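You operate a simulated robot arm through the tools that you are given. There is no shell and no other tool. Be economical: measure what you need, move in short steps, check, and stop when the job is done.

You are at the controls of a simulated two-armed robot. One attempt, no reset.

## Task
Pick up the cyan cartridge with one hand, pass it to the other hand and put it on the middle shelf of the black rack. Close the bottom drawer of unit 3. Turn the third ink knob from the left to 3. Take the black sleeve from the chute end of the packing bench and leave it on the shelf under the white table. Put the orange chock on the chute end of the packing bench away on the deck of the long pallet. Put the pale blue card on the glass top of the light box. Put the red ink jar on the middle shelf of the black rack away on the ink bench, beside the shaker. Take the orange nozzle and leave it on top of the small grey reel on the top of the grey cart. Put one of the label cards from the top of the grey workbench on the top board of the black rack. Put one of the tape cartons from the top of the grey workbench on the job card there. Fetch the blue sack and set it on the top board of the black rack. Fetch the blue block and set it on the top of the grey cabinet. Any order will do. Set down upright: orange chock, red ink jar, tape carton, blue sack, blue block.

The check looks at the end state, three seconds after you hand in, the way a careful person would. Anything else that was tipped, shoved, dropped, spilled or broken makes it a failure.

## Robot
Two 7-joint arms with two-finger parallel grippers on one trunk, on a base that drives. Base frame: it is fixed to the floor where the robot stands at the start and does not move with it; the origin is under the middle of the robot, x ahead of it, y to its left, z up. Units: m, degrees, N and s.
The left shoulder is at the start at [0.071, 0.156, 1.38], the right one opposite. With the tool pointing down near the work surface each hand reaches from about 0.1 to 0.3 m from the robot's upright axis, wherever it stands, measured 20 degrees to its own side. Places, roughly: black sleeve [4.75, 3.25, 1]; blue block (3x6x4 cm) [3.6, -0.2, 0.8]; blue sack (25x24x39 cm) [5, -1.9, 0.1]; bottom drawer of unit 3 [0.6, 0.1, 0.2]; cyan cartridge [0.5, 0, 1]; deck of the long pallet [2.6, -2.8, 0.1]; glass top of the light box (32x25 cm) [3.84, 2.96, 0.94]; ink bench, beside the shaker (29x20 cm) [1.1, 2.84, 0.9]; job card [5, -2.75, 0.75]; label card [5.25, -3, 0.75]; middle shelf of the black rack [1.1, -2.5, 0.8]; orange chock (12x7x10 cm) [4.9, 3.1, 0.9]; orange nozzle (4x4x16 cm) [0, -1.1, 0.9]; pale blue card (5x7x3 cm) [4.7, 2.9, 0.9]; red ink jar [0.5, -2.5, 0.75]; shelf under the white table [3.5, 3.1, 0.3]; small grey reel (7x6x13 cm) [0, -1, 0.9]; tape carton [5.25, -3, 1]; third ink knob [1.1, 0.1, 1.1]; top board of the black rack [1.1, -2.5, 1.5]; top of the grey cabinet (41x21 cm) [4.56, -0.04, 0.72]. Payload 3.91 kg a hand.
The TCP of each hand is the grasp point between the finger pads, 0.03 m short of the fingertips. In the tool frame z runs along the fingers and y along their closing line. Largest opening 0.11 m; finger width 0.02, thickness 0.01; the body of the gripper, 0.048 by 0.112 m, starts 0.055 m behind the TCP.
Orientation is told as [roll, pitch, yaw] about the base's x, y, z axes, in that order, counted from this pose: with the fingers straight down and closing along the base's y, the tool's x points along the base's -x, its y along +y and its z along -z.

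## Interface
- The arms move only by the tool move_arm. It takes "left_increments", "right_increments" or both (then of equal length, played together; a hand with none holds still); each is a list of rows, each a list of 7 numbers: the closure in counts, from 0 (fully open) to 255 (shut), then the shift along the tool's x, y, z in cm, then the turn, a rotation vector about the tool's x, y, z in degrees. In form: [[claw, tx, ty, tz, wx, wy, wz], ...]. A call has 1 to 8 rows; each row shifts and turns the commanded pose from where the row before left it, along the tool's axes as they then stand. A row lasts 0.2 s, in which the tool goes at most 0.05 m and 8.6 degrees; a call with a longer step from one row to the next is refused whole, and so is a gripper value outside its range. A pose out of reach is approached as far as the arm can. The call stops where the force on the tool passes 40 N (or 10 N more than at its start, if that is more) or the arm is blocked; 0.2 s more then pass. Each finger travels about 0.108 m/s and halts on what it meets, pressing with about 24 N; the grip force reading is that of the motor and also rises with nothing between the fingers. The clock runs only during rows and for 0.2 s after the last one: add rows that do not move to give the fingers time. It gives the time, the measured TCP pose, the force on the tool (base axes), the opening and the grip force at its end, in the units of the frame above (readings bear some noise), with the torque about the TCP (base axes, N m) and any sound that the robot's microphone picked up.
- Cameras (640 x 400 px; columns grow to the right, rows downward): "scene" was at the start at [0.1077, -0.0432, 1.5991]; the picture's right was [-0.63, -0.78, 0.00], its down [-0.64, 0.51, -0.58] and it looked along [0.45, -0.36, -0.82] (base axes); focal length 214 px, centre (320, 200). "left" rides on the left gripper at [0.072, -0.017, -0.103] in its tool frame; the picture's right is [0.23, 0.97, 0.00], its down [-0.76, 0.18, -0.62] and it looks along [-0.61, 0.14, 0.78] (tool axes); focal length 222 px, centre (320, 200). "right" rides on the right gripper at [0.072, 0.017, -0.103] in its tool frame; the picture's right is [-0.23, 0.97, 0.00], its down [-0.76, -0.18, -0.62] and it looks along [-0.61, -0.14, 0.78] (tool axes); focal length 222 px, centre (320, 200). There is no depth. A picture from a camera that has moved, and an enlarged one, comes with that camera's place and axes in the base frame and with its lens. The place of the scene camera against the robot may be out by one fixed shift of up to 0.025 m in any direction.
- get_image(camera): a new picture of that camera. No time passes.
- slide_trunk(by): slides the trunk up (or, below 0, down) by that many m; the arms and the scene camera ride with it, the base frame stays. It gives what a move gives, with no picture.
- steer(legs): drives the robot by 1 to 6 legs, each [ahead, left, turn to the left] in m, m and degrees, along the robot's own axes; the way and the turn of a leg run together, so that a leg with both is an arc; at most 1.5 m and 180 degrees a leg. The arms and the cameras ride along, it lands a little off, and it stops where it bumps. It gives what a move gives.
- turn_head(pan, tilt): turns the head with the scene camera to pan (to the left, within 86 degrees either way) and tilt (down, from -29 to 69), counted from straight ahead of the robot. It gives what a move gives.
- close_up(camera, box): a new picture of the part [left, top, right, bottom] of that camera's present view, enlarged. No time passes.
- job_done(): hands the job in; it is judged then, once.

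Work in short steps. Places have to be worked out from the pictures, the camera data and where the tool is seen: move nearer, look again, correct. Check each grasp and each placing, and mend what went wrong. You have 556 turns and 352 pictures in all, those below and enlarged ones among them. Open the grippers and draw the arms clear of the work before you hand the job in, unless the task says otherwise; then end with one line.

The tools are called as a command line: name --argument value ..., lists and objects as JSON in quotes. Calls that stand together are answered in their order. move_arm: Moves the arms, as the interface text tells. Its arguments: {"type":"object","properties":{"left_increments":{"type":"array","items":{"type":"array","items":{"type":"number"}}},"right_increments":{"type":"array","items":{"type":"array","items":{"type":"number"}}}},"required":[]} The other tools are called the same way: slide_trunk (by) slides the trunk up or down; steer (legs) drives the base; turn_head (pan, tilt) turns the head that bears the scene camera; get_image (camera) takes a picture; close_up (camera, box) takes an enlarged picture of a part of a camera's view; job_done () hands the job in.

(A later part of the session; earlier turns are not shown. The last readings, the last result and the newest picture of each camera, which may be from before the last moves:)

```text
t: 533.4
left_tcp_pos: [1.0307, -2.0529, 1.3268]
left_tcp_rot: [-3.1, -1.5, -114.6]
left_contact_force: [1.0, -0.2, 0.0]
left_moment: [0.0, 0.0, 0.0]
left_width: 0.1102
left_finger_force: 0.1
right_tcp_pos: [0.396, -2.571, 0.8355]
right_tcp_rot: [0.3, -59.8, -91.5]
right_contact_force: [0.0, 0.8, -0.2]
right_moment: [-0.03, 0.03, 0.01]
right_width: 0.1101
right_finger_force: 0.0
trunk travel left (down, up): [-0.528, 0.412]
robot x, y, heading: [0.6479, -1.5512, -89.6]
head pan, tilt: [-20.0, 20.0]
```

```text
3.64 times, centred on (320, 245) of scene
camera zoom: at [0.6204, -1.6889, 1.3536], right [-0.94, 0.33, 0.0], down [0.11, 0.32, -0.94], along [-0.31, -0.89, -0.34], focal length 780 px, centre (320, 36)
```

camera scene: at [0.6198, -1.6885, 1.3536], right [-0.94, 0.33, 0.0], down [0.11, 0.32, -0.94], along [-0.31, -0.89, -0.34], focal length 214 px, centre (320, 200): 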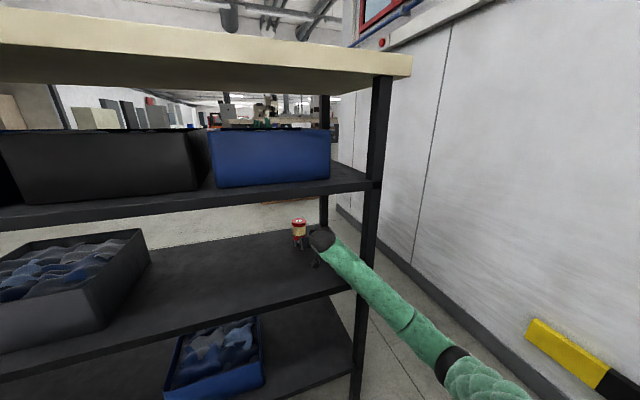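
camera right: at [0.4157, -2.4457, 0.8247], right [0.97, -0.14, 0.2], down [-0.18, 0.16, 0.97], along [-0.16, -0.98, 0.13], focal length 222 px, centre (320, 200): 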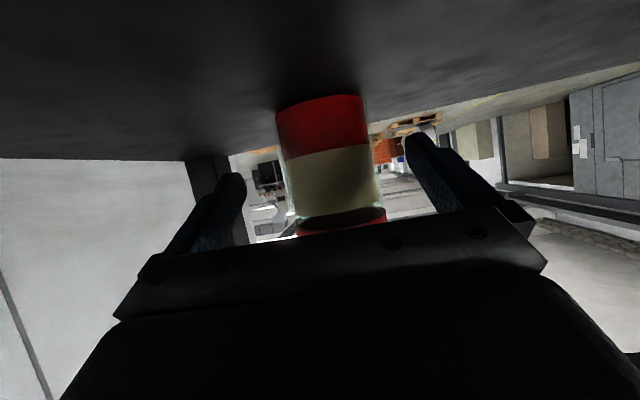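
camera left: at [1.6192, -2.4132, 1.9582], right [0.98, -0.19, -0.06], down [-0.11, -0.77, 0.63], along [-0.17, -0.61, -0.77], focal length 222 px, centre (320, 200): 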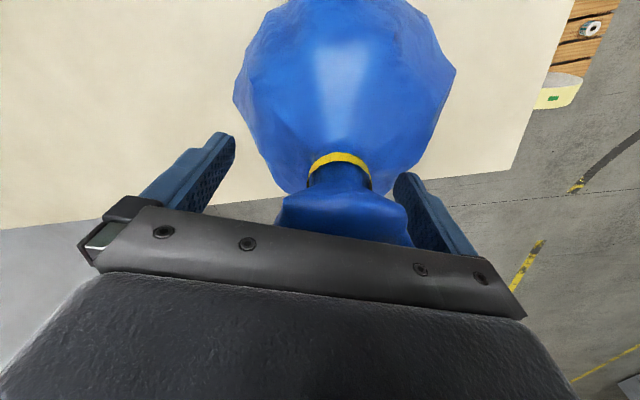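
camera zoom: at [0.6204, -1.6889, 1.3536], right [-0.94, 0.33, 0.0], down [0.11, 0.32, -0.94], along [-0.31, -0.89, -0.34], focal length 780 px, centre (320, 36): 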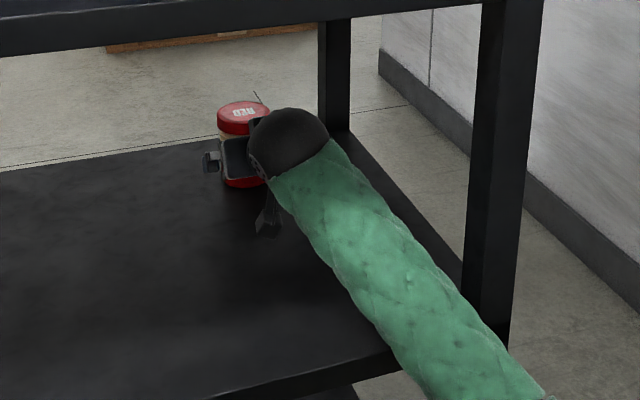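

move_arm --right_increments '[[0, -0.9, 0.1, 1.7, 0, 0, 0], [0, -0.9, 0.1, 1.6, 0, 0, 0], [200, 0, 0, 0, 0, 0, 0], [200, 0, 0, 0, 0, 0, 0], [200, 0, 0, 0, 0, 0, 0]]'

get_image --camera "right"

```text
t: 534.6
left_tcp_pos: [1.029, -2.0444, 1.3308]
left_tcp_rot: [-2.8, -1.8, -114.6]
left_contact_force: [0.0, -0.5, -0.2]
left_moment: [-0.03, -0.01, 0.0]
left_width: 0.11
left_finger_force: 0.0
right_tcp_pos: [0.3951, -2.6039, 0.8461]
right_tcp_rot: [0.4, -60.2, -91.6]
right_contact_force: [-0.9, -0.8, -0.1]
right_moment: [0.0, 0.16, -0.01]
right_width: 0.071
right_finger_force: 24.0
trunk travel left (down, up): [-0.528, 0.412]
robot x, y, heading: [0.6472, -1.5506, -89.6]
head pan, tilt: [-20.0, 20.0]
```

```text
113 pictures are left
camera right: at [0.4149, -2.477, 0.8334], right [0.97, -0.14, 0.2], down [-0.18, 0.17, 0.97], along [-0.16, -0.98, 0.14], focal length 222 px, centre (320, 200)
```

right: 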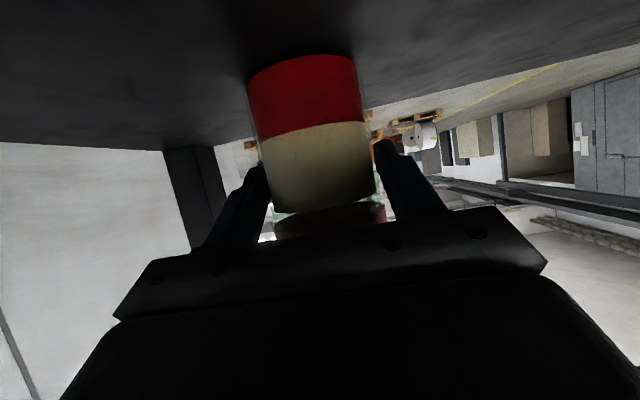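

Jar gripped. Lift 4 cm, then strafe left 0.3 m inside the free shelf space so the arm can fold without meeting the post.

move_arm --right_increments '[[200, -1.73, 0, -1, 0, 0, 0], [200, -1.73, 0, -1, 0, 0, 0]]'

steer --legs '[[0, 0.28, 0]]'

get_image --camera "scene"

```text
t: 535.2
left_tcp_pos: [1.0304, -2.0514, 1.3255]
left_tcp_rot: [-3.0, -1.6, -114.5]
left_contact_force: [0.2, 0.3, -0.6]
left_moment: [-0.04, -0.04, 0.0]
left_width: 0.11
left_finger_force: 0.1
right_tcp_pos: [0.3986, -2.608, 0.877]
right_tcp_rot: [0.4, -59.7, -91.4]
right_contact_force: [-0.2, 0.4, -3.0]
right_moment: [0.04, -0.05, 0.01]
right_width: 0.0713
right_finger_force: 23.5
trunk travel left (down, up): [-0.528, 0.412]
robot x, y, heading: [0.6501, -1.5522, -89.3]
head pan, tilt: [-20.0, 20.0]
```

```text
t: 537.2
left_tcp_pos: [1.3128, -2.0477, 1.3271]
left_tcp_rot: [-3.1, -1.5, -114.2]
left_contact_force: [0.3, 0.2, 0.3]
left_moment: [0.03, 0.06, -0.02]
left_width: 0.11
left_finger_force: 0.1
right_tcp_pos: [0.6816, -2.6064, 0.8765]
right_tcp_rot: [0.3, -59.8, -91.2]
right_contact_force: [0.7, 0.1, -3.8]
right_moment: [0.05, 0.02, -0.02]
right_width: 0.071
right_finger_force: 23.7
trunk travel left (down, up): [-0.528, 0.412]
robot x, y, heading: [0.9261, -1.5494, -89.3]
head pan, tilt: [-20.0, 20.0]
```

```text
112 pictures are left
camera scene: at [0.9007, -1.6853, 1.3537], right [-0.94, 0.33, 0.0], down [0.11, 0.32, -0.94], along [-0.31, -0.89, -0.34], focal length 214 px, centre (320, 200)
```

scene: 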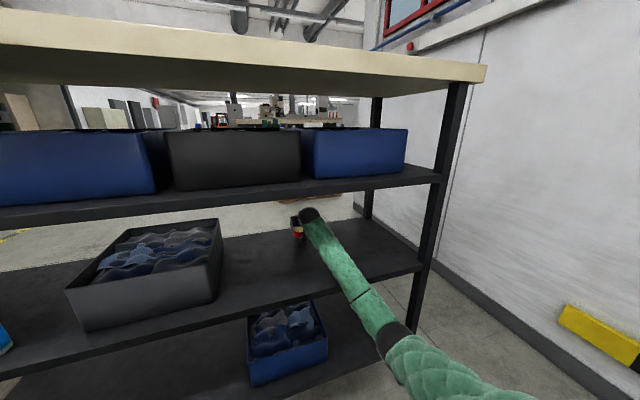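

move_arm --right_increments '[[200, 2, 0, -3.46, 0, 0, 0], [200, 2, 0, -3.46, 0, 0, 0], [200, 2, 0, -3.46, 0, 0, 0], [200, 2, 0, -3.46, 0, 0, 0], [200, 2, 0, -3.46, 0, 0, 0], [200, 2, 0, -3.46, 0, 0, 0], [200, 2, 0, -3.46, 0, 0, 0], [200, 2, 0, -3.46, 0, 0, 0]]'

move_arm --right_increments '[[200, 2, 0, -3.46, 0, 0, 0], [200, 2, 0, -3.46, 0, 0, 0], [200, 2, 0, -3.46, 0, 0, 0], [200, 2, 0, -3.46, 0, 0, 0]]'

get_image --camera "scene"

```text
t: 539.0
left_tcp_pos: [1.3129, -2.0461, 1.3281]
left_tcp_rot: [-2.9, -1.5, -114.2]
left_contact_force: [0.2, -1.0, -0.8]
left_moment: [0.03, -0.04, 0.01]
left_width: 0.1101
left_finger_force: 0.0
right_tcp_pos: [0.6891, -2.2845, 0.8791]
right_tcp_rot: [0.3, -59.8, -91.3]
right_contact_force: [0.2, -0.3, -3.0]
right_moment: [0.04, -0.01, -0.01]
right_width: 0.0712
right_finger_force: 24.0
trunk travel left (down, up): [-0.528, 0.412]
robot x, y, heading: [0.9269, -1.5491, -89.0]
head pan, tilt: [-20.0, 20.0]
```

```text
t: 540.0
left_tcp_pos: [1.3123, -2.0474, 1.3266]
left_tcp_rot: [-3.0, -1.5, -114.3]
left_contact_force: [-0.1, 0.0, 0.3]
left_moment: [-0.02, 0.01, -0.02]
left_width: 0.11
left_finger_force: 0.0
right_tcp_pos: [0.6851, -2.1652, 0.8707]
right_tcp_rot: [0.4, -59.6, -91.3]
right_contact_force: [-0.3, 0.1, -3.0]
right_moment: [0.03, 0.01, -0.03]
right_width: 0.0709
right_finger_force: 24.0
right hand out of reach, approached as far as the arm can: row 4
trunk travel left (down, up): [-0.528, 0.412]
robot x, y, heading: [0.9298, -1.5442, -88.9]
head pan, tilt: [-20.0, 20.0]
```

```text
111 pictures are left
camera scene: at [0.8995, -1.6856, 1.3537], right [-0.94, 0.33, 0.0], down [0.11, 0.32, -0.94], along [-0.31, -0.89, -0.34], focal length 214 px, centre (320, 200)
```

scene: 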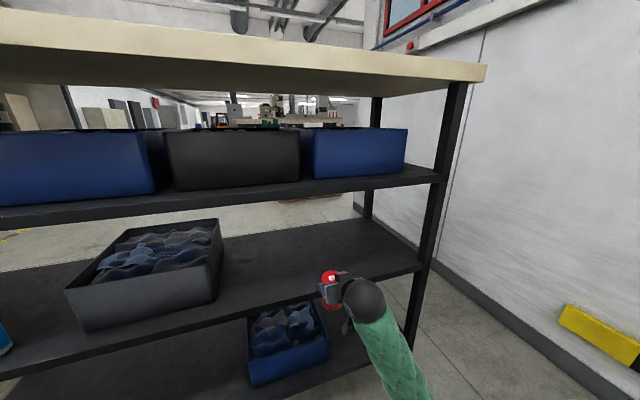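

Jar is out. Back slightly, raise the trunk, and travel back to the corridor.

steer --legs '[[-0.05, 0.05, -0.5]]'

slide_trunk --by 0.4

steer --legs '[[0.07, 1.2, 0], [0, 1.0, 0], [-0.35, 0.3, 0]]'

turn_head --pan 0 --tilt 40

get_image --camera "scene"

```text
t: 541.0
left_tcp_pos: [1.3599, -1.9959, 1.3266]
left_tcp_rot: [-2.9, -1.6, -114.7]
left_contact_force: [-0.1, 0.2, -0.4]
left_moment: [0.0, 0.06, 0.0]
left_width: 0.1102
left_finger_force: 0.0
right_tcp_pos: [0.7312, -2.1086, 0.8711]
right_tcp_rot: [0.3, -59.9, -91.6]
right_contact_force: [0.6, -0.8, -3.9]
right_moment: [0.06, 0.01, 0.0]
right_width: 0.0711
right_finger_force: 24.4
trunk travel left (down, up): [-0.528, 0.412]
robot x, y, heading: [0.9738, -1.4934, -89.9]
head pan, tilt: [-20.0, 20.0]
```

```text
t: 544.8
left_tcp_pos: [1.3559, -1.9971, 1.7267]
left_tcp_rot: [-2.9, -1.5, -114.7]
left_contact_force: [-0.7, -0.7, 0.6]
left_moment: [0.0, 0.03, 0.0]
left_width: 0.11
left_finger_force: 0.1
right_tcp_pos: [0.7311, -2.1112, 1.2715]
right_tcp_rot: [0.4, -59.7, -91.7]
right_contact_force: [0.7, -0.4, -4.1]
right_moment: [0.04, -0.01, -0.02]
right_width: 0.0714
right_finger_force: 23.9
trunk travel left (down, up): [-0.928, 0.012]
robot x, y, heading: [0.9802, -1.494, -89.9]
head pan, tilt: [-20.0, 20.0]
```

```text
t: 558.1
left_tcp_pos: [3.8559, -1.6641, 1.7265]
left_tcp_rot: [-3.1, -1.4, -114.2]
left_contact_force: [-0.2, 0.1, 0.0]
left_moment: [-0.03, -0.03, -0.03]
left_width: 0.1103
left_finger_force: 0.0
right_tcp_pos: [3.2279, -1.7818, 1.2708]
right_tcp_rot: [0.5, -59.7, -91.3]
right_contact_force: [0.0, -0.5, -5.0]
right_moment: [0.07, -0.04, 0.0]
right_width: 0.071
right_finger_force: 24.0
trunk travel left (down, up): [-0.928, 0.012]
robot x, y, heading: [3.4739, -1.1634, -89.2]
head pan, tilt: [-20.0, 20.0]
```

```text
t: 558.9
left_tcp_pos: [3.8573, -1.6627, 1.7268]
left_tcp_rot: [-3.0, -1.5, -114.2]
left_contact_force: [-0.1, 0.0, -0.2]
left_moment: [0.02, -0.01, -0.01]
left_width: 0.1101
left_finger_force: 0.1
right_tcp_pos: [3.2291, -1.7794, 1.2711]
right_tcp_rot: [0.3, -59.7, -91.2]
right_contact_force: [-0.7, -0.2, -3.2]
right_moment: [0.02, -0.01, 0.02]
right_width: 0.0708
right_finger_force: 23.9
trunk travel left (down, up): [-0.928, 0.012]
robot x, y, heading: [3.4702, -1.1629, -89.0]
head pan, tilt: [0.0, 40.0]
```

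```text
110 pictures are left
camera scene: at [3.4758, -1.2966, 1.7224], right [-1.0, -0.01, 0.0], down [-0.01, 0.64, -0.77], along [0.01, -0.77, -0.64], focal length 214 px, centre (320, 200)
```

scene: 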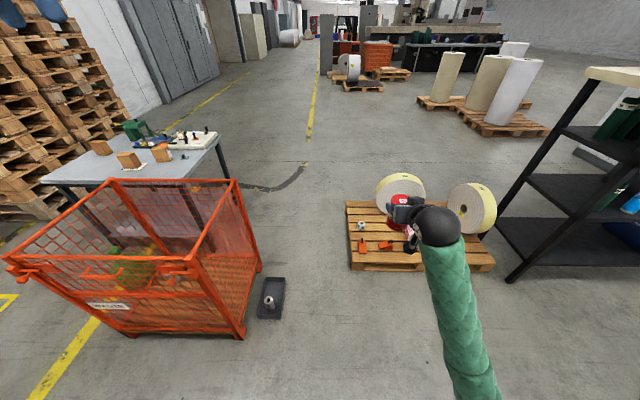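

steer --legs '[[0.03, 1.0, -0.8], [0.0, 0.86, 0]]'

move_arm --left_increments '[[0, -3, -1.5, 3.5, 0, 0, 0], [0, -3, -1.5, 3.5, 0, 0, 0], [0, -3, -1.5, 3.5, 0, 0, 0], [0, -3, -1.5, 3.5, 0, 0, 0], [0, -3, -1.5, 3.5, 0, 0, 0], [0, -3, -1.5, 3.5, 0, 0, 0], [0, -3, -1.5, 3.5, 0, 0, 0], [0, -3, -1.5, 3.5, 0, 0, 0]]' --right_increments '[[200, -2, 0.3, 3.46, 0, 0, 0], [200, -2, 0.3, 3.46, 0, 0, 0], [200, -2, 0.3, 3.46, 0, 0, 0], [200, -2, 0.3, 3.46, 0, 0, 0], [200, -2, 0.3, 3.46, 0, 0, 0], [200, -2, 0.3, 3.46, 0, 0, 0], [200, -2, 0.3, 3.46, 0, 0, 0], [200, 0, 0, 0, 0, 0, 0]]'

get_image --camera "scene"

```text
t: 568.4
left_tcp_pos: [5.7294, -1.7172, 1.7268]
left_tcp_rot: [-3.0, -1.5, -116.1]
left_contact_force: [0.4, -0.4, 0.4]
left_moment: [-0.01, 0.0, 0.02]
left_width: 0.1103
left_finger_force: 0.0
right_tcp_pos: [5.0996, -1.8168, 1.27]
right_tcp_rot: [0.3, -59.7, -93.2]
right_contact_force: [0.0, -0.1, -3.0]
right_moment: [0.05, -0.04, 0.0]
right_width: 0.0711
right_finger_force: 24.0
trunk travel left (down, up): [-0.928, 0.012]
robot x, y, heading: [5.3611, -1.2087, -90.9]
head pan, tilt: [0.0, 40.0]
```

```text
t: 570.2
left_tcp_pos: [5.5006, -1.8823, 1.4614]
left_tcp_rot: [-2.9, -1.5, -116.0]
left_contact_force: [0.0, 1.1, 0.6]
left_moment: [-0.02, 0.01, 0.02]
left_width: 0.1102
left_finger_force: 0.0
right_tcp_pos: [5.1058, -2.0982, 1.2698]
right_tcp_rot: [0.5, -59.6, -93.1]
right_contact_force: [0.1, -0.1, -2.9]
right_moment: [0.04, -0.01, 0.04]
right_width: 0.0707
right_finger_force: 23.3
trunk travel left (down, up): [-0.928, 0.012]
robot x, y, heading: [5.3625, -1.2085, -90.9]
head pan, tilt: [0.0, 40.0]
```

```text
109 pictures are left
camera scene: at [5.359, -1.3414, 1.7223], right [-1.0, 0.02, 0.0], down [0.01, 0.64, -0.77], along [-0.01, -0.77, -0.64], focal length 214 px, centre (320, 200)
```

scene: 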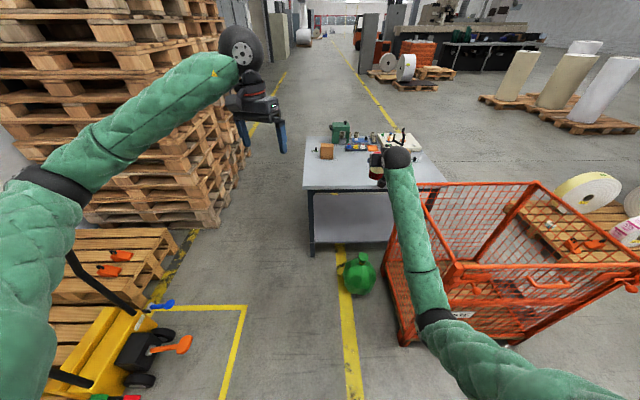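

move_arm --left_increments '[[0, -4.5, 0.5, 0, 0, 0, 0], [0, -4.5, 0.5, 0, 0, 0, 0], [0, -4.5, 0.5, 0, 0, 0, 0], [0, -4.5, 0.5, 0, 0, 0, 0], [0, -4.5, 0.5, 0, 0, 0, 0]]'

steer --legs '[[-1.4, -0.0, 0.9], [-1.45, 0.0, 0]]'

turn_head --pan 0 --tilt 40

get_image --camera "scene"

```text
t: 571.4
left_tcp_pos: [5.4188, -2.0955, 1.4626]
left_tcp_rot: [-2.8, -1.5, -115.8]
left_contact_force: [0.8, 0.3, 0.6]
left_moment: [0.02, -0.04, 0.0]
left_width: 0.1103
left_finger_force: 0.0
right_tcp_pos: [5.1046, -2.0986, 1.2692]
right_tcp_rot: [0.5, -59.6, -93.0]
right_contact_force: [0.3, -0.2, -3.7]
right_moment: [0.04, -0.03, 0.05]
right_width: 0.0708
right_finger_force: 23.9
trunk travel left (down, up): [-0.928, 0.012]
robot x, y, heading: [5.3621, -1.2087, -90.7]
head pan, tilt: [0.0, 40.0]
```

```text
t: 585.1
left_tcp_pos: [5.4766, 0.7481, 1.4628]
left_tcp_rot: [-2.9, -1.5, -118.2]
left_contact_force: [0.1, -0.3, -0.2]
left_moment: [0.0, 0.02, -0.03]
left_width: 0.1099
left_finger_force: 0.1
right_tcp_pos: [5.162, 0.7568, 1.2712]
right_tcp_rot: [0.5, -59.7, -95.2]
right_contact_force: [-1.3, -0.2, -4.0]
right_moment: [0.07, -0.01, 0.01]
right_width: 0.0708
right_finger_force: 23.7
trunk travel left (down, up): [-0.928, 0.012]
robot x, y, heading: [5.4502, 1.6393, -93.2]
head pan, tilt: [0.0, 40.0]
```

```text
t: 585.7
left_tcp_pos: [5.4765, 0.7479, 1.463]
left_tcp_rot: [-3.0, -1.5, -118.2]
left_contact_force: [0.1, 0.8, -0.5]
left_moment: [0.04, 0.0, -0.02]
left_width: 0.1101
left_finger_force: 0.0
right_tcp_pos: [5.1626, 0.7587, 1.2701]
right_tcp_rot: [0.4, -59.5, -95.3]
right_contact_force: [-0.4, 0.8, -3.9]
right_moment: [0.04, 0.02, 0.0]
right_width: 0.0704
right_finger_force: 24.2
trunk travel left (down, up): [-0.928, 0.012]
robot x, y, heading: [5.4525, 1.6377, -93.0]
head pan, tilt: [0.0, 40.0]
```

```text
108 pictures are left
camera scene: at [5.4454, 1.503, 1.7223], right [-1.0, 0.06, 0.0], down [0.04, 0.64, -0.77], along [-0.04, -0.76, -0.64], focal length 214 px, centre (320, 200)
```

scene: 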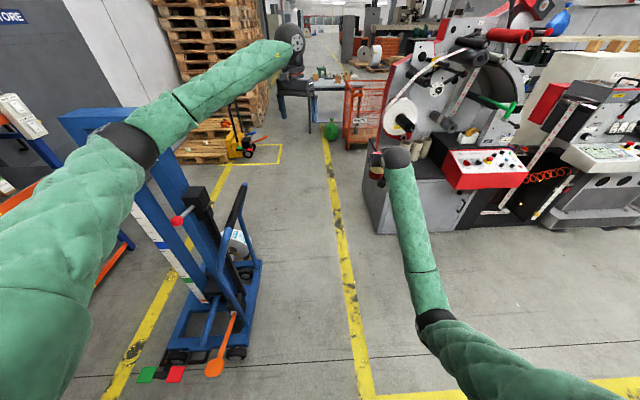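

steer --legs '[[0, 0, 3], [0.1, -0.85, 0], [0.1, -0.8, 0]]'

turn_head --pan 0 --tilt 35

get_image --camera "scene"

```text
t: 594.5
left_tcp_pos: [3.9044, 0.5449, 1.4635]
left_tcp_rot: [-3.0, -1.5, -114.9]
left_contact_force: [0.3, -1.5, 0.2]
left_moment: [0.0, 0.02, 0.01]
left_width: 0.1101
left_finger_force: 0.0
right_tcp_pos: [3.5892, 0.5367, 1.2703]
right_tcp_rot: [0.4, -59.7, -92.0]
right_contact_force: [-0.1, 0.1, -4.0]
right_moment: [0.03, 0.01, -0.01]
right_width: 0.0705
right_finger_force: 24.2
trunk travel left (down, up): [-0.928, 0.012]
robot x, y, heading: [3.8296, 1.4288, -90.0]
head pan, tilt: [0.0, 40.0]
```

```text
t: 595.1
left_tcp_pos: [3.9026, 0.5446, 1.4646]
left_tcp_rot: [-3.0, -1.5, -115.0]
left_contact_force: [0.0, -0.1, -1.1]
left_moment: [0.0, -0.02, 0.03]
left_width: 0.11
left_finger_force: 0.0
right_tcp_pos: [3.5886, 0.5365, 1.2701]
right_tcp_rot: [0.3, -59.5, -92.1]
right_contact_force: [0.3, -1.2, -3.3]
right_moment: [0.05, 0.0, -0.03]
right_width: 0.0708
right_finger_force: 24.1
trunk travel left (down, up): [-0.928, 0.012]
robot x, y, heading: [3.8292, 1.4274, -89.8]
head pan, tilt: [0.0, 35.0]
```

```text
107 pictures are left
camera scene: at [3.8303, 1.2928, 1.7298], right [-1.0, 0.0, 0.0], down [0.0, 0.57, -0.82], along [0.0, -0.82, -0.57], focal length 214 px, centre (320, 200)
```

scene: 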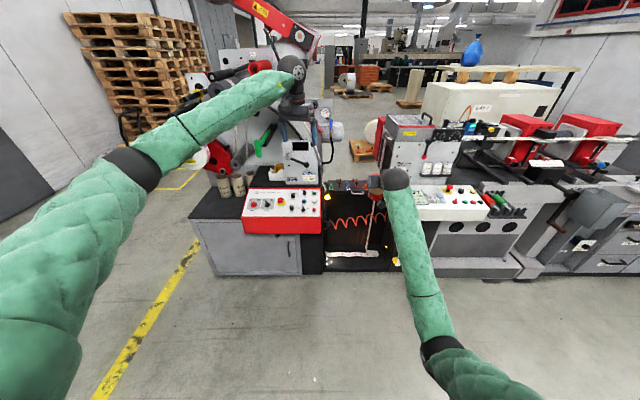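

close_up --camera "scene" --box '[180, 130, 400, 270]'

```text
2.86 times, centred on (290, 200) of scene
camera zoom: at [3.8303, 1.2928, 1.7298], right [-1.0, 0.0, 0.0], down [0.0, 0.57, -0.82], along [0.0, -0.82, -0.57], focal length 613 px, centre (406, 200)
```

zoom: 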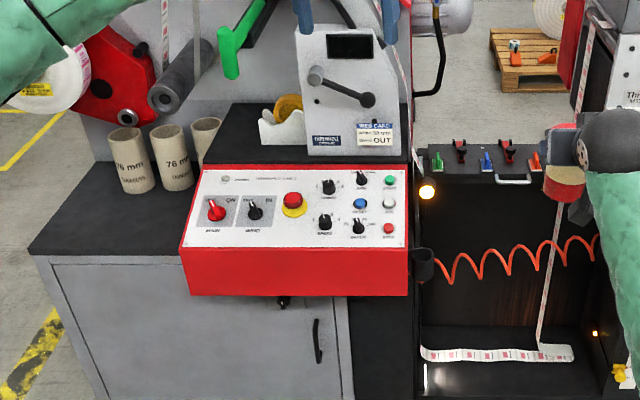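

The blue block is on the black station's rail at ≈[3.60,-0.20]. Retract the right hand (jar), and move in.

move_arm --right_increments '[[200, 2, -0.8, -3.46, 0, 0, 0], [200, 2, -0.8, -3.46, 0, 0, 0], [200, 2, -0.8, -3.46, 0, 0, 0], [200, 2, -0.8, -3.46, 0, 0, 0], [200, 2, -0.8, -3.46, 0, 0, 0], [200, 2, -0.8, -3.46, 0, 0, 0], [200, 2, -0.8, -3.46, 0, 0, 0]]'

steer --legs '[[0.5, -0.3, 0]]'

turn_head --pan 5 --tilt 45

get_image --camera "scene"

get_image --camera "left"

```text
t: 596.7
left_tcp_pos: [3.9033, 0.547, 1.4652]
left_tcp_rot: [-2.9, -1.6, -115.0]
left_contact_force: [0.6, 0.0, -0.1]
left_moment: [-0.03, 0.01, 0.0]
left_width: 0.1101
left_finger_force: 0.0
right_tcp_pos: [3.5437, 0.8206, 1.2723]
right_tcp_rot: [0.4, -59.7, -92.1]
right_contact_force: [-0.6, -0.1, -4.1]
right_moment: [0.05, 0.01, 0.02]
right_width: 0.0706
right_finger_force: 23.9
trunk travel left (down, up): [-0.928, 0.012]
robot x, y, heading: [3.828, 1.4306, -89.9]
head pan, tilt: [0.0, 35.0]
```

```text
t: 600.1
left_tcp_pos: [3.5918, 0.0417, 1.4638]
left_tcp_rot: [-3.0, -1.5, -115.7]
left_contact_force: [0.3, -0.3, 0.5]
left_moment: [0.02, -0.03, -0.01]
left_width: 0.1098
left_finger_force: 0.0
right_tcp_pos: [3.2346, 0.3218, 1.2715]
right_tcp_rot: [0.4, -59.7, -92.8]
right_contact_force: [0.1, 0.4, -2.7]
right_moment: [0.06, 0.0, -0.02]
right_width: 0.0706
right_finger_force: 23.7
trunk travel left (down, up): [-0.928, 0.012]
robot x, y, heading: [3.5307, 0.9289, -91.0]
head pan, tilt: [0.0, 35.0]
```

```text
t: 600.8
left_tcp_pos: [3.5912, 0.0422, 1.4627]
left_tcp_rot: [-3.0, -1.5, -115.8]
left_contact_force: [0.1, -0.3, 0.3]
left_moment: [0.04, 0.0, 0.0]
left_width: 0.11
left_finger_force: 0.2
right_tcp_pos: [3.2351, 0.3213, 1.2709]
right_tcp_rot: [0.4, -59.6, -93.0]
right_contact_force: [0.6, 0.3, -3.9]
right_moment: [0.07, 0.0, 0.02]
right_width: 0.0707
right_finger_force: 23.7
trunk travel left (down, up): [-0.928, 0.012]
robot x, y, heading: [3.5296, 0.9288, -90.7]
head pan, tilt: [5.0, 45.0]
```

```text
105 pictures are left
camera scene: at [3.5358, 0.7978, 1.715], right [-1.0, -0.07, 0.0], down [-0.05, 0.71, -0.71], along [0.05, -0.7, -0.71], focal length 214 px, centre (320, 200)
```

scene: 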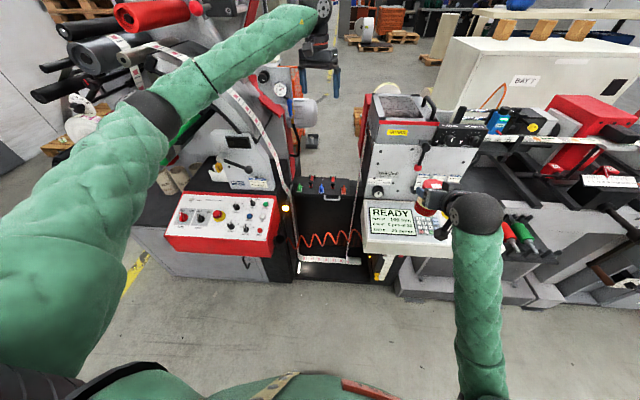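

```text
104 pictures are left
camera left: at [3.614, 0.1141, 1.5659], right [0.97, -0.22, -0.06], down [-0.14, -0.76, 0.63], along [-0.18, -0.61, -0.77], focal length 222 px, centre (320, 200)
```

left: 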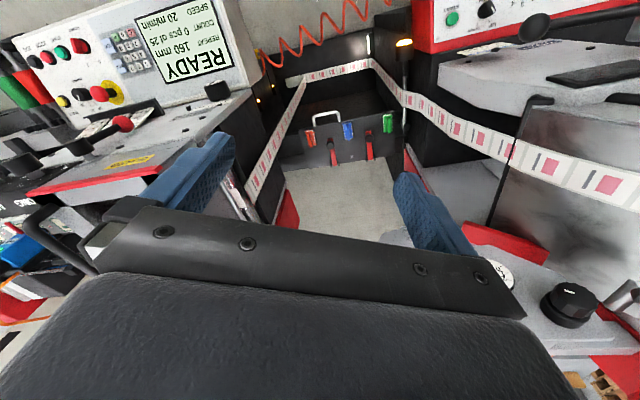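

close_up --camera "left" --box '[260, 60, 440, 190]'

close_up --camera "scene" --box '[270, 160, 390, 280]'

```text
3.08 times, centred on (350, 125) of left
camera zoom: at [3.614, 0.1141, 1.5659], right [0.97, -0.22, -0.06], down [-0.14, -0.76, 0.63], along [-0.18, -0.61, -0.77], focal length 684 px, centre (228, 431)
```

zoom: 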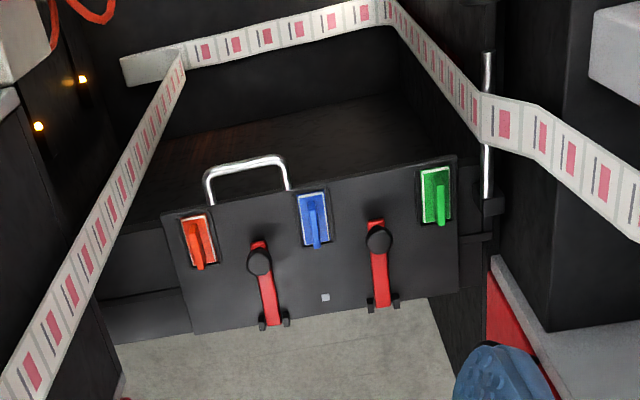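

```text
3.33 times, centred on (330, 220) of scene
camera zoom: at [3.5358, 0.7978, 1.715], right [-1.0, -0.07, 0.0], down [-0.05, 0.71, -0.71], along [0.05, -0.7, -0.71], focal length 715 px, centre (287, 133)
```

zoom: 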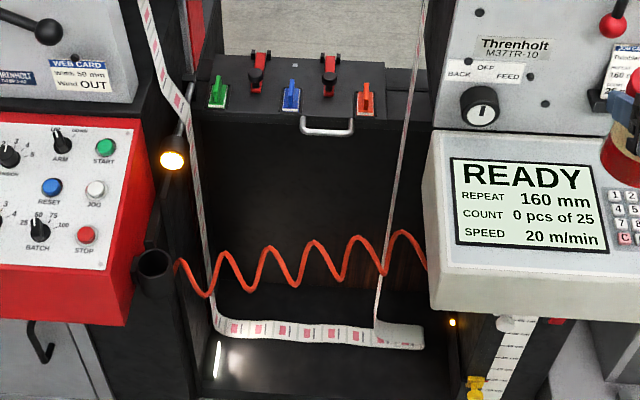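

Blue block fin ≈[3.602,-0.223,0.754] on the lid between red clamps; the paper web strands are at x≈3.40 and 3.79. Move closer, square the left tool to the robot.

move_arm --left_increments '[[0, 0, 0, 0, 0, 0, -8.5], [0, 0, 0, 0, 0, 0, -8.5], [0, 0, 0, 0, 0, 0, -8], [0, 4, 0, 0, 0, 0, 0]]' --right_increments '[[200, 2, -1, -3.3, 0, 0, 0], [200, 2, -1, -3.3, 0, 0, 0], [200, 0, -2, 0, 0, 0, 0], [200, 0, -2, 0, 0, 0, 0]]'

steer --legs '[[0.25, 0, 0.7]]'

slide_trunk --by -0.15

get_image --camera "left"

get_image --camera "scene"

```text
t: 601.8
left_tcp_pos: [3.5939, 0.0852, 1.4653]
left_tcp_rot: [-3.5, -0.2, -90.9]
left_contact_force: [0.3, -0.1, 0.8]
left_moment: [-0.02, 0.02, 0.0]
left_width: 0.1098
left_finger_force: 0.1
right_tcp_pos: [3.1661, 0.3387, 1.2508]
right_tcp_rot: [0.4, -59.7, -92.9]
right_contact_force: [-0.3, 0.4, -3.2]
right_moment: [0.08, -0.02, -0.01]
right_width: 0.0705
right_finger_force: 23.8
right hand out of reach, approached as far as the arm can: row 1, 2
trunk travel left (down, up): [-0.928, 0.012]
robot x, y, heading: [3.5292, 0.9293, -90.6]
head pan, tilt: [5.0, 45.0]
```

```text
t: 603.6
left_tcp_pos: [3.6044, -0.1721, 1.4628]
left_tcp_rot: [-3.3, -0.1, -90.0]
left_contact_force: [-0.2, 0.1, -0.3]
left_moment: [0.03, -0.01, 0.04]
left_width: 0.1099
left_finger_force: 0.1
right_tcp_pos: [3.1735, 0.0756, 1.2485]
right_tcp_rot: [0.4, -59.7, -92.2]
right_contact_force: [-1.3, 7.5, -2.2]
right_moment: [0.56, 0.06, 0.06]
right_width: 0.0705
right_finger_force: 23.7
trunk travel left (down, up): [-0.928, 0.012]
robot x, y, heading: [3.5298, 0.671, -89.9]
head pan, tilt: [5.0, 45.0]
```

```text
t: 605.0
left_tcp_pos: [3.6048, -0.1703, 1.335]
left_tcp_rot: [-3.3, -0.3, -90.1]
left_contact_force: [-0.9, 0.1, 0.4]
left_moment: [0.03, -0.04, 0.01]
left_width: 0.1099
left_finger_force: 0.0
right_tcp_pos: [3.1739, 0.0775, 1.1259]
right_tcp_rot: [0.2, -60.6, -91.8]
right_contact_force: [4.5, 14.2, 20.7]
right_moment: [0.68, -0.4, 0.09]
right_width: 0.0706
right_finger_force: 24.2
trunk travel left (down, up): [-0.798, 0.142]
robot x, y, heading: [3.5266, 0.6733, -90.1]
head pan, tilt: [5.0, 45.0]
stopped: the force on the tool passed its limit at 65 N (the readings are from after the stop); the commanded pose is now the measured one
```

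```text
101 pictures are left
camera left: at [3.5943, -0.0978, 1.4382], right [0.97, 0.23, -0.06], down [0.21, -0.76, 0.61], along [0.1, -0.61, -0.79], focal length 222 px, centre (320, 200)
```

left: 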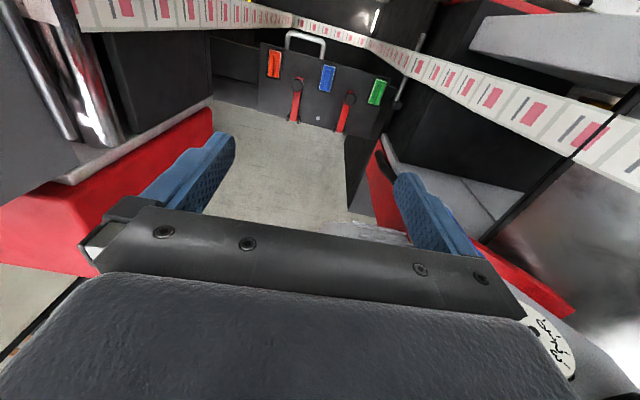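

```text
100 pictures are left
camera scene: at [3.5369, 0.5445, 1.5847], right [-1.0, -0.09, 0.0], down [-0.06, 0.7, -0.71], along [0.06, -0.7, -0.71], focal length 214 px, centre (320, 200)
```

scene: 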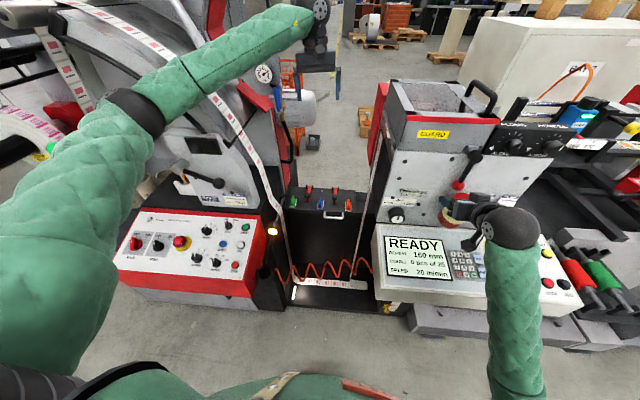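

The jar hand touched the print unit. Back off immediately.

slide_trunk --by 0.13

steer --legs '[[-0.3, 0, 0]]'

get_image --camera "scene"

get_image --camera "right"

```text
t: 606.6
left_tcp_pos: [3.6053, -0.1714, 1.4634]
left_tcp_rot: [-3.3, 0.0, -89.9]
left_contact_force: [0.2, -0.6, 0.1]
left_moment: [0.03, -0.01, 0.03]
left_width: 0.1101
left_finger_force: 0.1
right_tcp_pos: [3.1726, 0.0767, 1.2548]
right_tcp_rot: [0.2, -60.4, -92.1]
right_contact_force: [-2.3, 5.8, -2.5]
right_moment: [0.38, 0.19, 0.02]
right_width: 0.0707
right_finger_force: 24.1
trunk travel left (down, up): [-0.928, 0.012]
robot x, y, heading: [3.5291, 0.6735, -89.9]
head pan, tilt: [5.0, 45.0]
```

```text
t: 608.6
left_tcp_pos: [3.6062, 0.1306, 1.4626]
left_tcp_rot: [-3.4, -0.1, -89.8]
left_contact_force: [0.0, -0.3, 0.2]
left_moment: [0.02, -0.02, 0.04]
left_width: 0.1099
left_finger_force: 0.2
right_tcp_pos: [3.1752, 0.3775, 1.2514]
right_tcp_rot: [0.4, -60.2, -91.8]
right_contact_force: [0.3, 0.0, -3.0]
right_moment: [-0.06, -0.02, -0.01]
right_width: 0.0705
right_finger_force: 24.0
trunk travel left (down, up): [-0.928, 0.012]
robot x, y, heading: [3.5337, 0.9737, -89.9]
head pan, tilt: [5.0, 45.0]
```

```text
99 pictures are left
camera scene: at [3.5361, 0.845, 1.7146], right [-1.0, -0.09, 0.0], down [-0.06, 0.71, -0.71], along [0.06, -0.7, -0.71], focal length 214 px, centre (320, 200)
```

scene: 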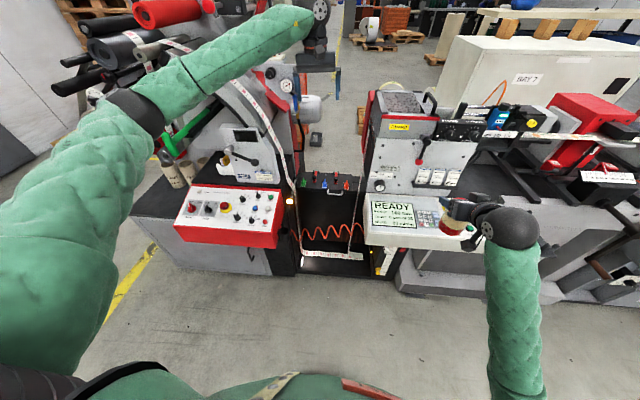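

```text
98 pictures are left
camera right: at [3.1942, 0.5046, 1.2399], right [0.97, -0.14, 0.2], down [-0.18, 0.17, 0.97], along [-0.17, -0.98, 0.14], focal length 222 px, centre (320, 200)
```

right: 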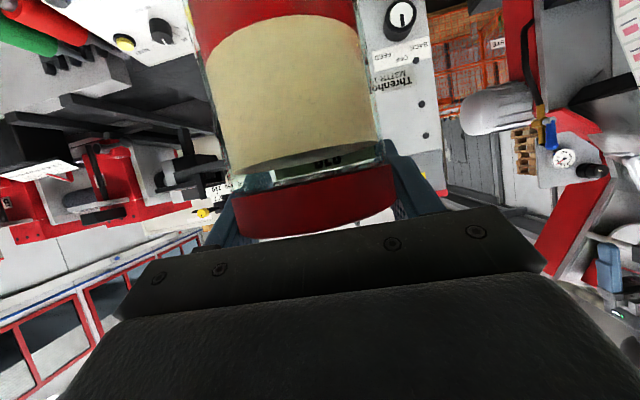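

The jar got tilted a bit in the grip. I'll deliver the jar to the ink bench first. Check its tilt.

close_up --camera "scene" --box '[400, 160, 560, 280]'

```text
3.33 times, centred on (480, 220) of scene
camera zoom: at [3.5361, 0.845, 1.7146], right [-1.0, -0.09, 0.0], down [-0.06, 0.71, -0.71], along [0.06, -0.7, -0.71], focal length 715 px, centre (-213, 133)
```

zoom: 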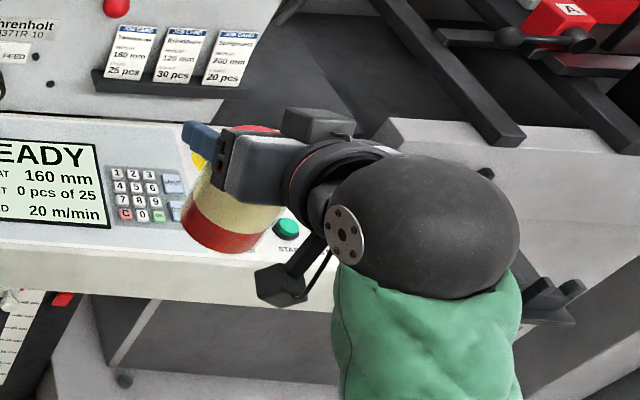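

Back up and drive to the ink bench: turn to face -x, go to x≈1.1, then turn to face +y.

steer --legs '[[-0.5, 0, 0], [0, 0, -90], [1.4, 0, 0], [1.0, 0, 0], [0, 0, -90]]'

turn_head --pan 0 --tilt 35

get_image --camera "scene"

```text
t: 630.7
left_tcp_pos: [0.9492, 2.2048, 1.4628]
left_tcp_rot: [-3.3, -0.1, 95.8]
left_contact_force: [1.1, -0.5, 0.2]
left_moment: [-0.02, 0.0, 0.0]
left_width: 0.1098
left_finger_force: 0.1
right_tcp_pos: [1.4036, 2.0014, 1.2542]
right_tcp_rot: [0.3, -60.4, 93.8]
right_contact_force: [0.0, -0.2, -3.5]
right_moment: [0.08, 0.04, 0.02]
right_width: 0.0706
right_finger_force: 23.8
trunk travel left (down, up): [-0.928, 0.012]
robot x, y, heading: [1.1107, 1.3718, 95.6]
head pan, tilt: [5.0, 45.0]
```

```text
t: 631.4
left_tcp_pos: [0.9494, 2.2051, 1.4615]
left_tcp_rot: [-3.3, 0.0, 95.8]
left_contact_force: [-0.2, -0.3, -0.8]
left_moment: [0.02, 0.03, -0.01]
left_width: 0.1099
left_finger_force: 0.1
right_tcp_pos: [1.4041, 2.0009, 1.2537]
right_tcp_rot: [0.3, -60.3, 93.8]
right_contact_force: [-0.1, -0.9, -4.4]
right_moment: [0.08, 0.01, 0.05]
right_width: 0.0707
right_finger_force: 23.8
trunk travel left (down, up): [-0.928, 0.012]
robot x, y, heading: [1.1106, 1.3793, 95.8]
head pan, tilt: [0.0, 35.0]
```

```text
96 pictures are left
camera scene: at [1.0972, 1.514, 1.7296], right [0.99, 0.1, 0.0], down [0.06, -0.57, -0.82], along [-0.08, 0.81, -0.57], focal length 214 px, centre (320, 200)
```

scene: 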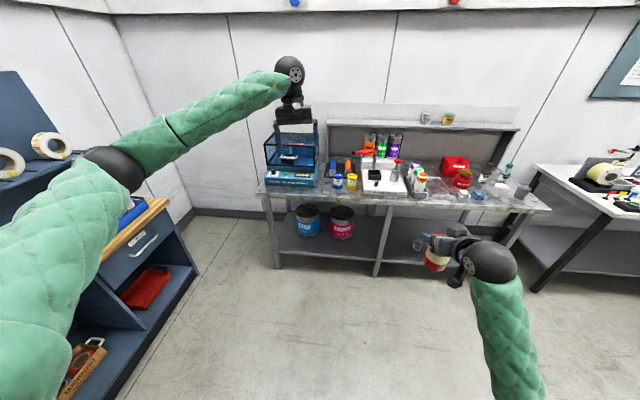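

close_up --camera "scene" --box '[240, 110, 460, 220]'

```text
2.91 times, centred on (350, 165) of scene
camera zoom: at [1.0972, 1.514, 1.7296], right [0.99, 0.1, 0.0], down [0.06, -0.57, -0.82], along [-0.08, 0.81, -0.57], focal length 624 px, centre (233, 302)
```

zoom: 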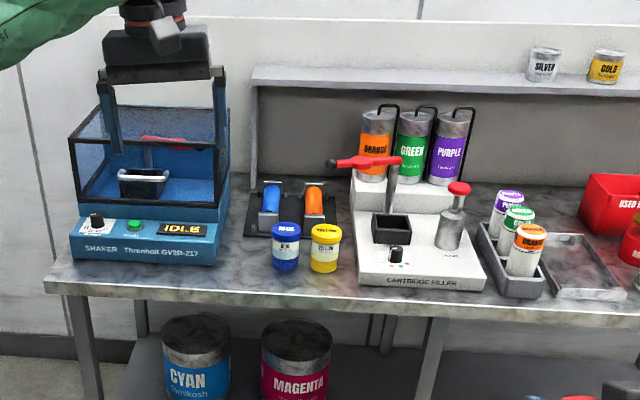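

close_up --camera "scene" --box '[400, 210, 540, 310]'

close_up --camera "right" --box '[150, 0, 480, 260]'

```text
4.00 times, centred on (470, 260) of scene
camera zoom: at [1.0972, 1.514, 1.7296], right [0.99, 0.1, 0.0], down [0.06, -0.57, -0.82], along [-0.08, 0.81, -0.57], focal length 858 px, centre (-280, -40)
```

zoom: 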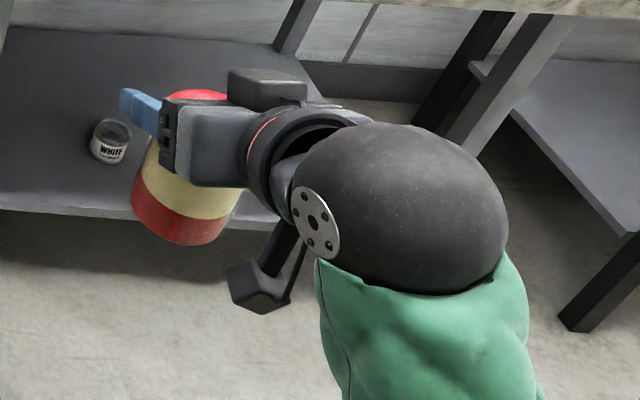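

```text
1.54 times, centred on (315, 130) of right
camera zoom: at [1.3952, 1.8762, 1.2404], right [-0.98, 0.04, 0.2], down [0.19, -0.15, 0.97], along [0.07, 0.99, 0.14], focal length 342 px, centre (328, 308)
```

zoom: 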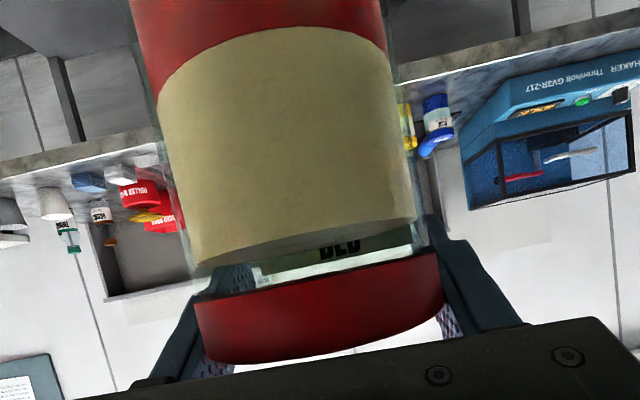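

The jar is actually near vertical, held by its lid. Target spot: ≈[1.06,2.765] in front-left of the blue jar, right beside the shaker. Position the robot.

steer --legs '[[0, 0, -5.8], [0, 0.28, 0], [0.5, 0, 0]]'

turn_head --pan -10 --tilt 45

get_image --camera "scene"

```text
t: 636.5
left_tcp_pos: [0.7248, 2.7199, 1.4633]
left_tcp_rot: [-3.3, -0.2, 91.0]
left_contact_force: [0.4, 0.7, 0.4]
left_moment: [0.01, -0.02, -0.04]
left_width: 0.1097
left_finger_force: 0.1
right_tcp_pos: [1.1607, 2.4779, 1.252]
right_tcp_rot: [0.3, -60.3, 89.1]
right_contact_force: [-0.4, 0.9, -3.1]
right_moment: [0.08, -0.02, -0.02]
right_width: 0.0705
right_finger_force: 24.5
trunk travel left (down, up): [-0.928, 0.012]
robot x, y, heading: [0.8159, 1.877, 91.1]
head pan, tilt: [0.0, 35.0]
```

```text
t: 637.2
left_tcp_pos: [0.7263, 2.7206, 1.4626]
left_tcp_rot: [-3.3, 0.0, 91.0]
left_contact_force: [-0.2, 0.3, -0.4]
left_moment: [0.01, -0.01, -0.01]
left_width: 0.1101
left_finger_force: 0.0
right_tcp_pos: [1.1597, 2.4785, 1.2526]
right_tcp_rot: [0.3, -60.2, 89.0]
right_contact_force: [-0.3, -0.4, -3.7]
right_moment: [0.04, 0.01, -0.01]
right_width: 0.0704
right_finger_force: 24.3
trunk travel left (down, up): [-0.928, 0.012]
robot x, y, heading: [0.817, 1.8755, 91.3]
head pan, tilt: [-10.0, 45.0]
```

```text
92 pictures are left
camera scene: at [0.8287, 2.0113, 1.7148], right [0.99, -0.16, 0.0], down [-0.11, -0.7, -0.71], along [0.11, 0.7, -0.71], focal length 214 px, centre (320, 200)
```

scene: 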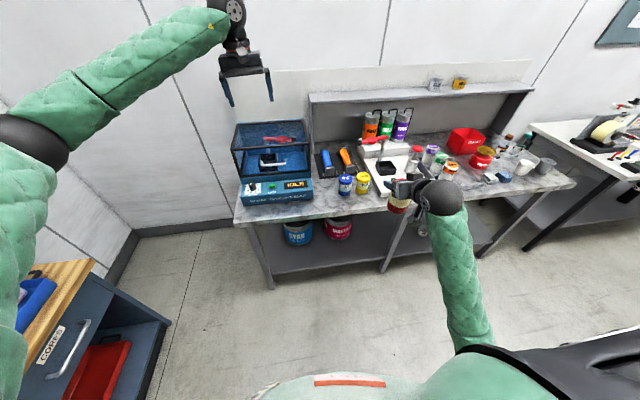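

close_up --camera "scene" --box '[225, 120, 445, 240]'

```text
2.91 times, centred on (335, 180) of scene
camera zoom: at [0.8287, 2.0113, 1.7148], right [0.99, -0.16, 0.0], down [-0.11, -0.7, -0.71], along [0.11, 0.7, -0.71], focal length 624 px, centre (276, 258)
```

zoom: 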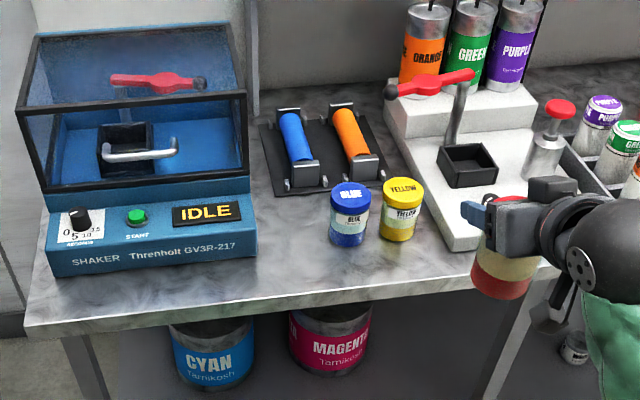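

There's a ~14 cm gap between the shaker and the blue jar; target x≈1.0, y≈2.785. Move above it.

move_arm --right_increments '[[200, -1.91, 2, 3.31, 0, 0, 0], [200, -1.91, 2, 3.31, 0, 0, 0], [200, -1.91, 2, 3.31, 0, 0, 0], [200, -1.91, 2, 3.31, 0, 0, 0], [200, -1.91, 2, 3.31, 0, 0, 0], [200, -1.91, 2, 3.31, 0, 0, 0], [200, -1.91, 2, 3.31, 0, 0, 0], [200, -1.91, 2, 3.31, 0, 0, 0]]'

slide_trunk --by -0.15

close_up --camera "scene" --box '[225, 90, 445, 240]'

get_image --camera "right"

```text
t: 639.0
left_tcp_pos: [0.7252, 2.7207, 1.4616]
left_tcp_rot: [-3.5, 0.0, 90.9]
left_contact_force: [0.2, 1.5, 0.1]
left_moment: [-0.03, 0.0, 0.01]
left_width: 0.1097
left_finger_force: 0.1
right_tcp_pos: [1.0001, 2.7892, 1.2548]
right_tcp_rot: [0.2, -60.1, 89.1]
right_contact_force: [-0.8, 0.9, -3.7]
right_moment: [0.06, 0.01, 0.01]
right_width: 0.0704
right_finger_force: 24.0
trunk travel left (down, up): [-0.928, 0.012]
robot x, y, heading: [0.8181, 1.8734, 91.3]
head pan, tilt: [-10.0, 45.0]
```

```text
t: 640.7
left_tcp_pos: [0.7247, 2.7187, 1.3118]
left_tcp_rot: [-3.4, 0.0, 91.0]
left_contact_force: [0.4, -1.1, -0.5]
left_moment: [-0.02, -0.01, -0.01]
left_width: 0.1102
left_finger_force: 0.1
right_tcp_pos: [1.0015, 2.7885, 1.1064]
right_tcp_rot: [0.3, -60.4, 89.1]
right_contact_force: [0.1, -1.0, -4.8]
right_moment: [0.03, -0.01, 0.02]
right_width: 0.0706
right_finger_force: 24.4
trunk travel left (down, up): [-0.778, 0.162]
robot x, y, heading: [0.8169, 1.874, 90.9]
head pan, tilt: [-10.0, 45.0]
```

```text
2.67 times, centred on (335, 165) of scene
camera zoom: at [0.8287, 2.0104, 1.5649], right [0.99, -0.16, 0.0], down [-0.11, -0.7, -0.71], along [0.11, 0.7, -0.71], focal length 572 px, centre (280, 293)
```

zoom: 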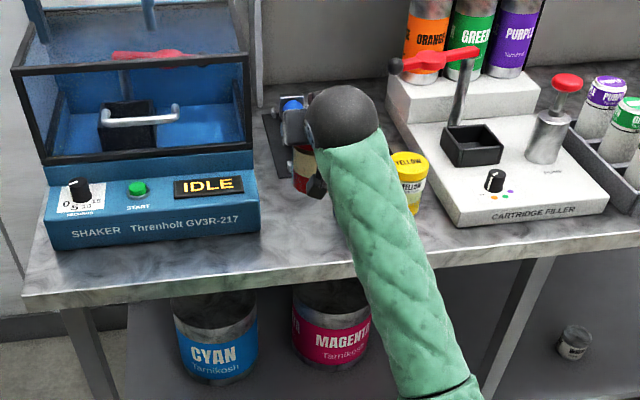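

```text
89 pictures are left
camera right: at [0.9828, 2.6636, 1.094], right [-0.97, 0.13, 0.2], down [0.18, -0.17, 0.97], along [0.15, 0.98, 0.14], focal length 222 px, centre (320, 200)
```

right: 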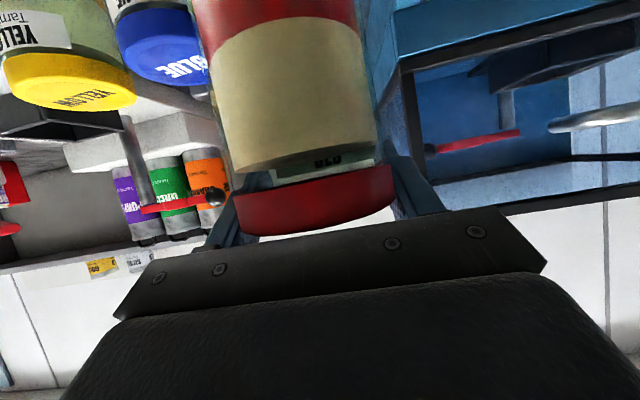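

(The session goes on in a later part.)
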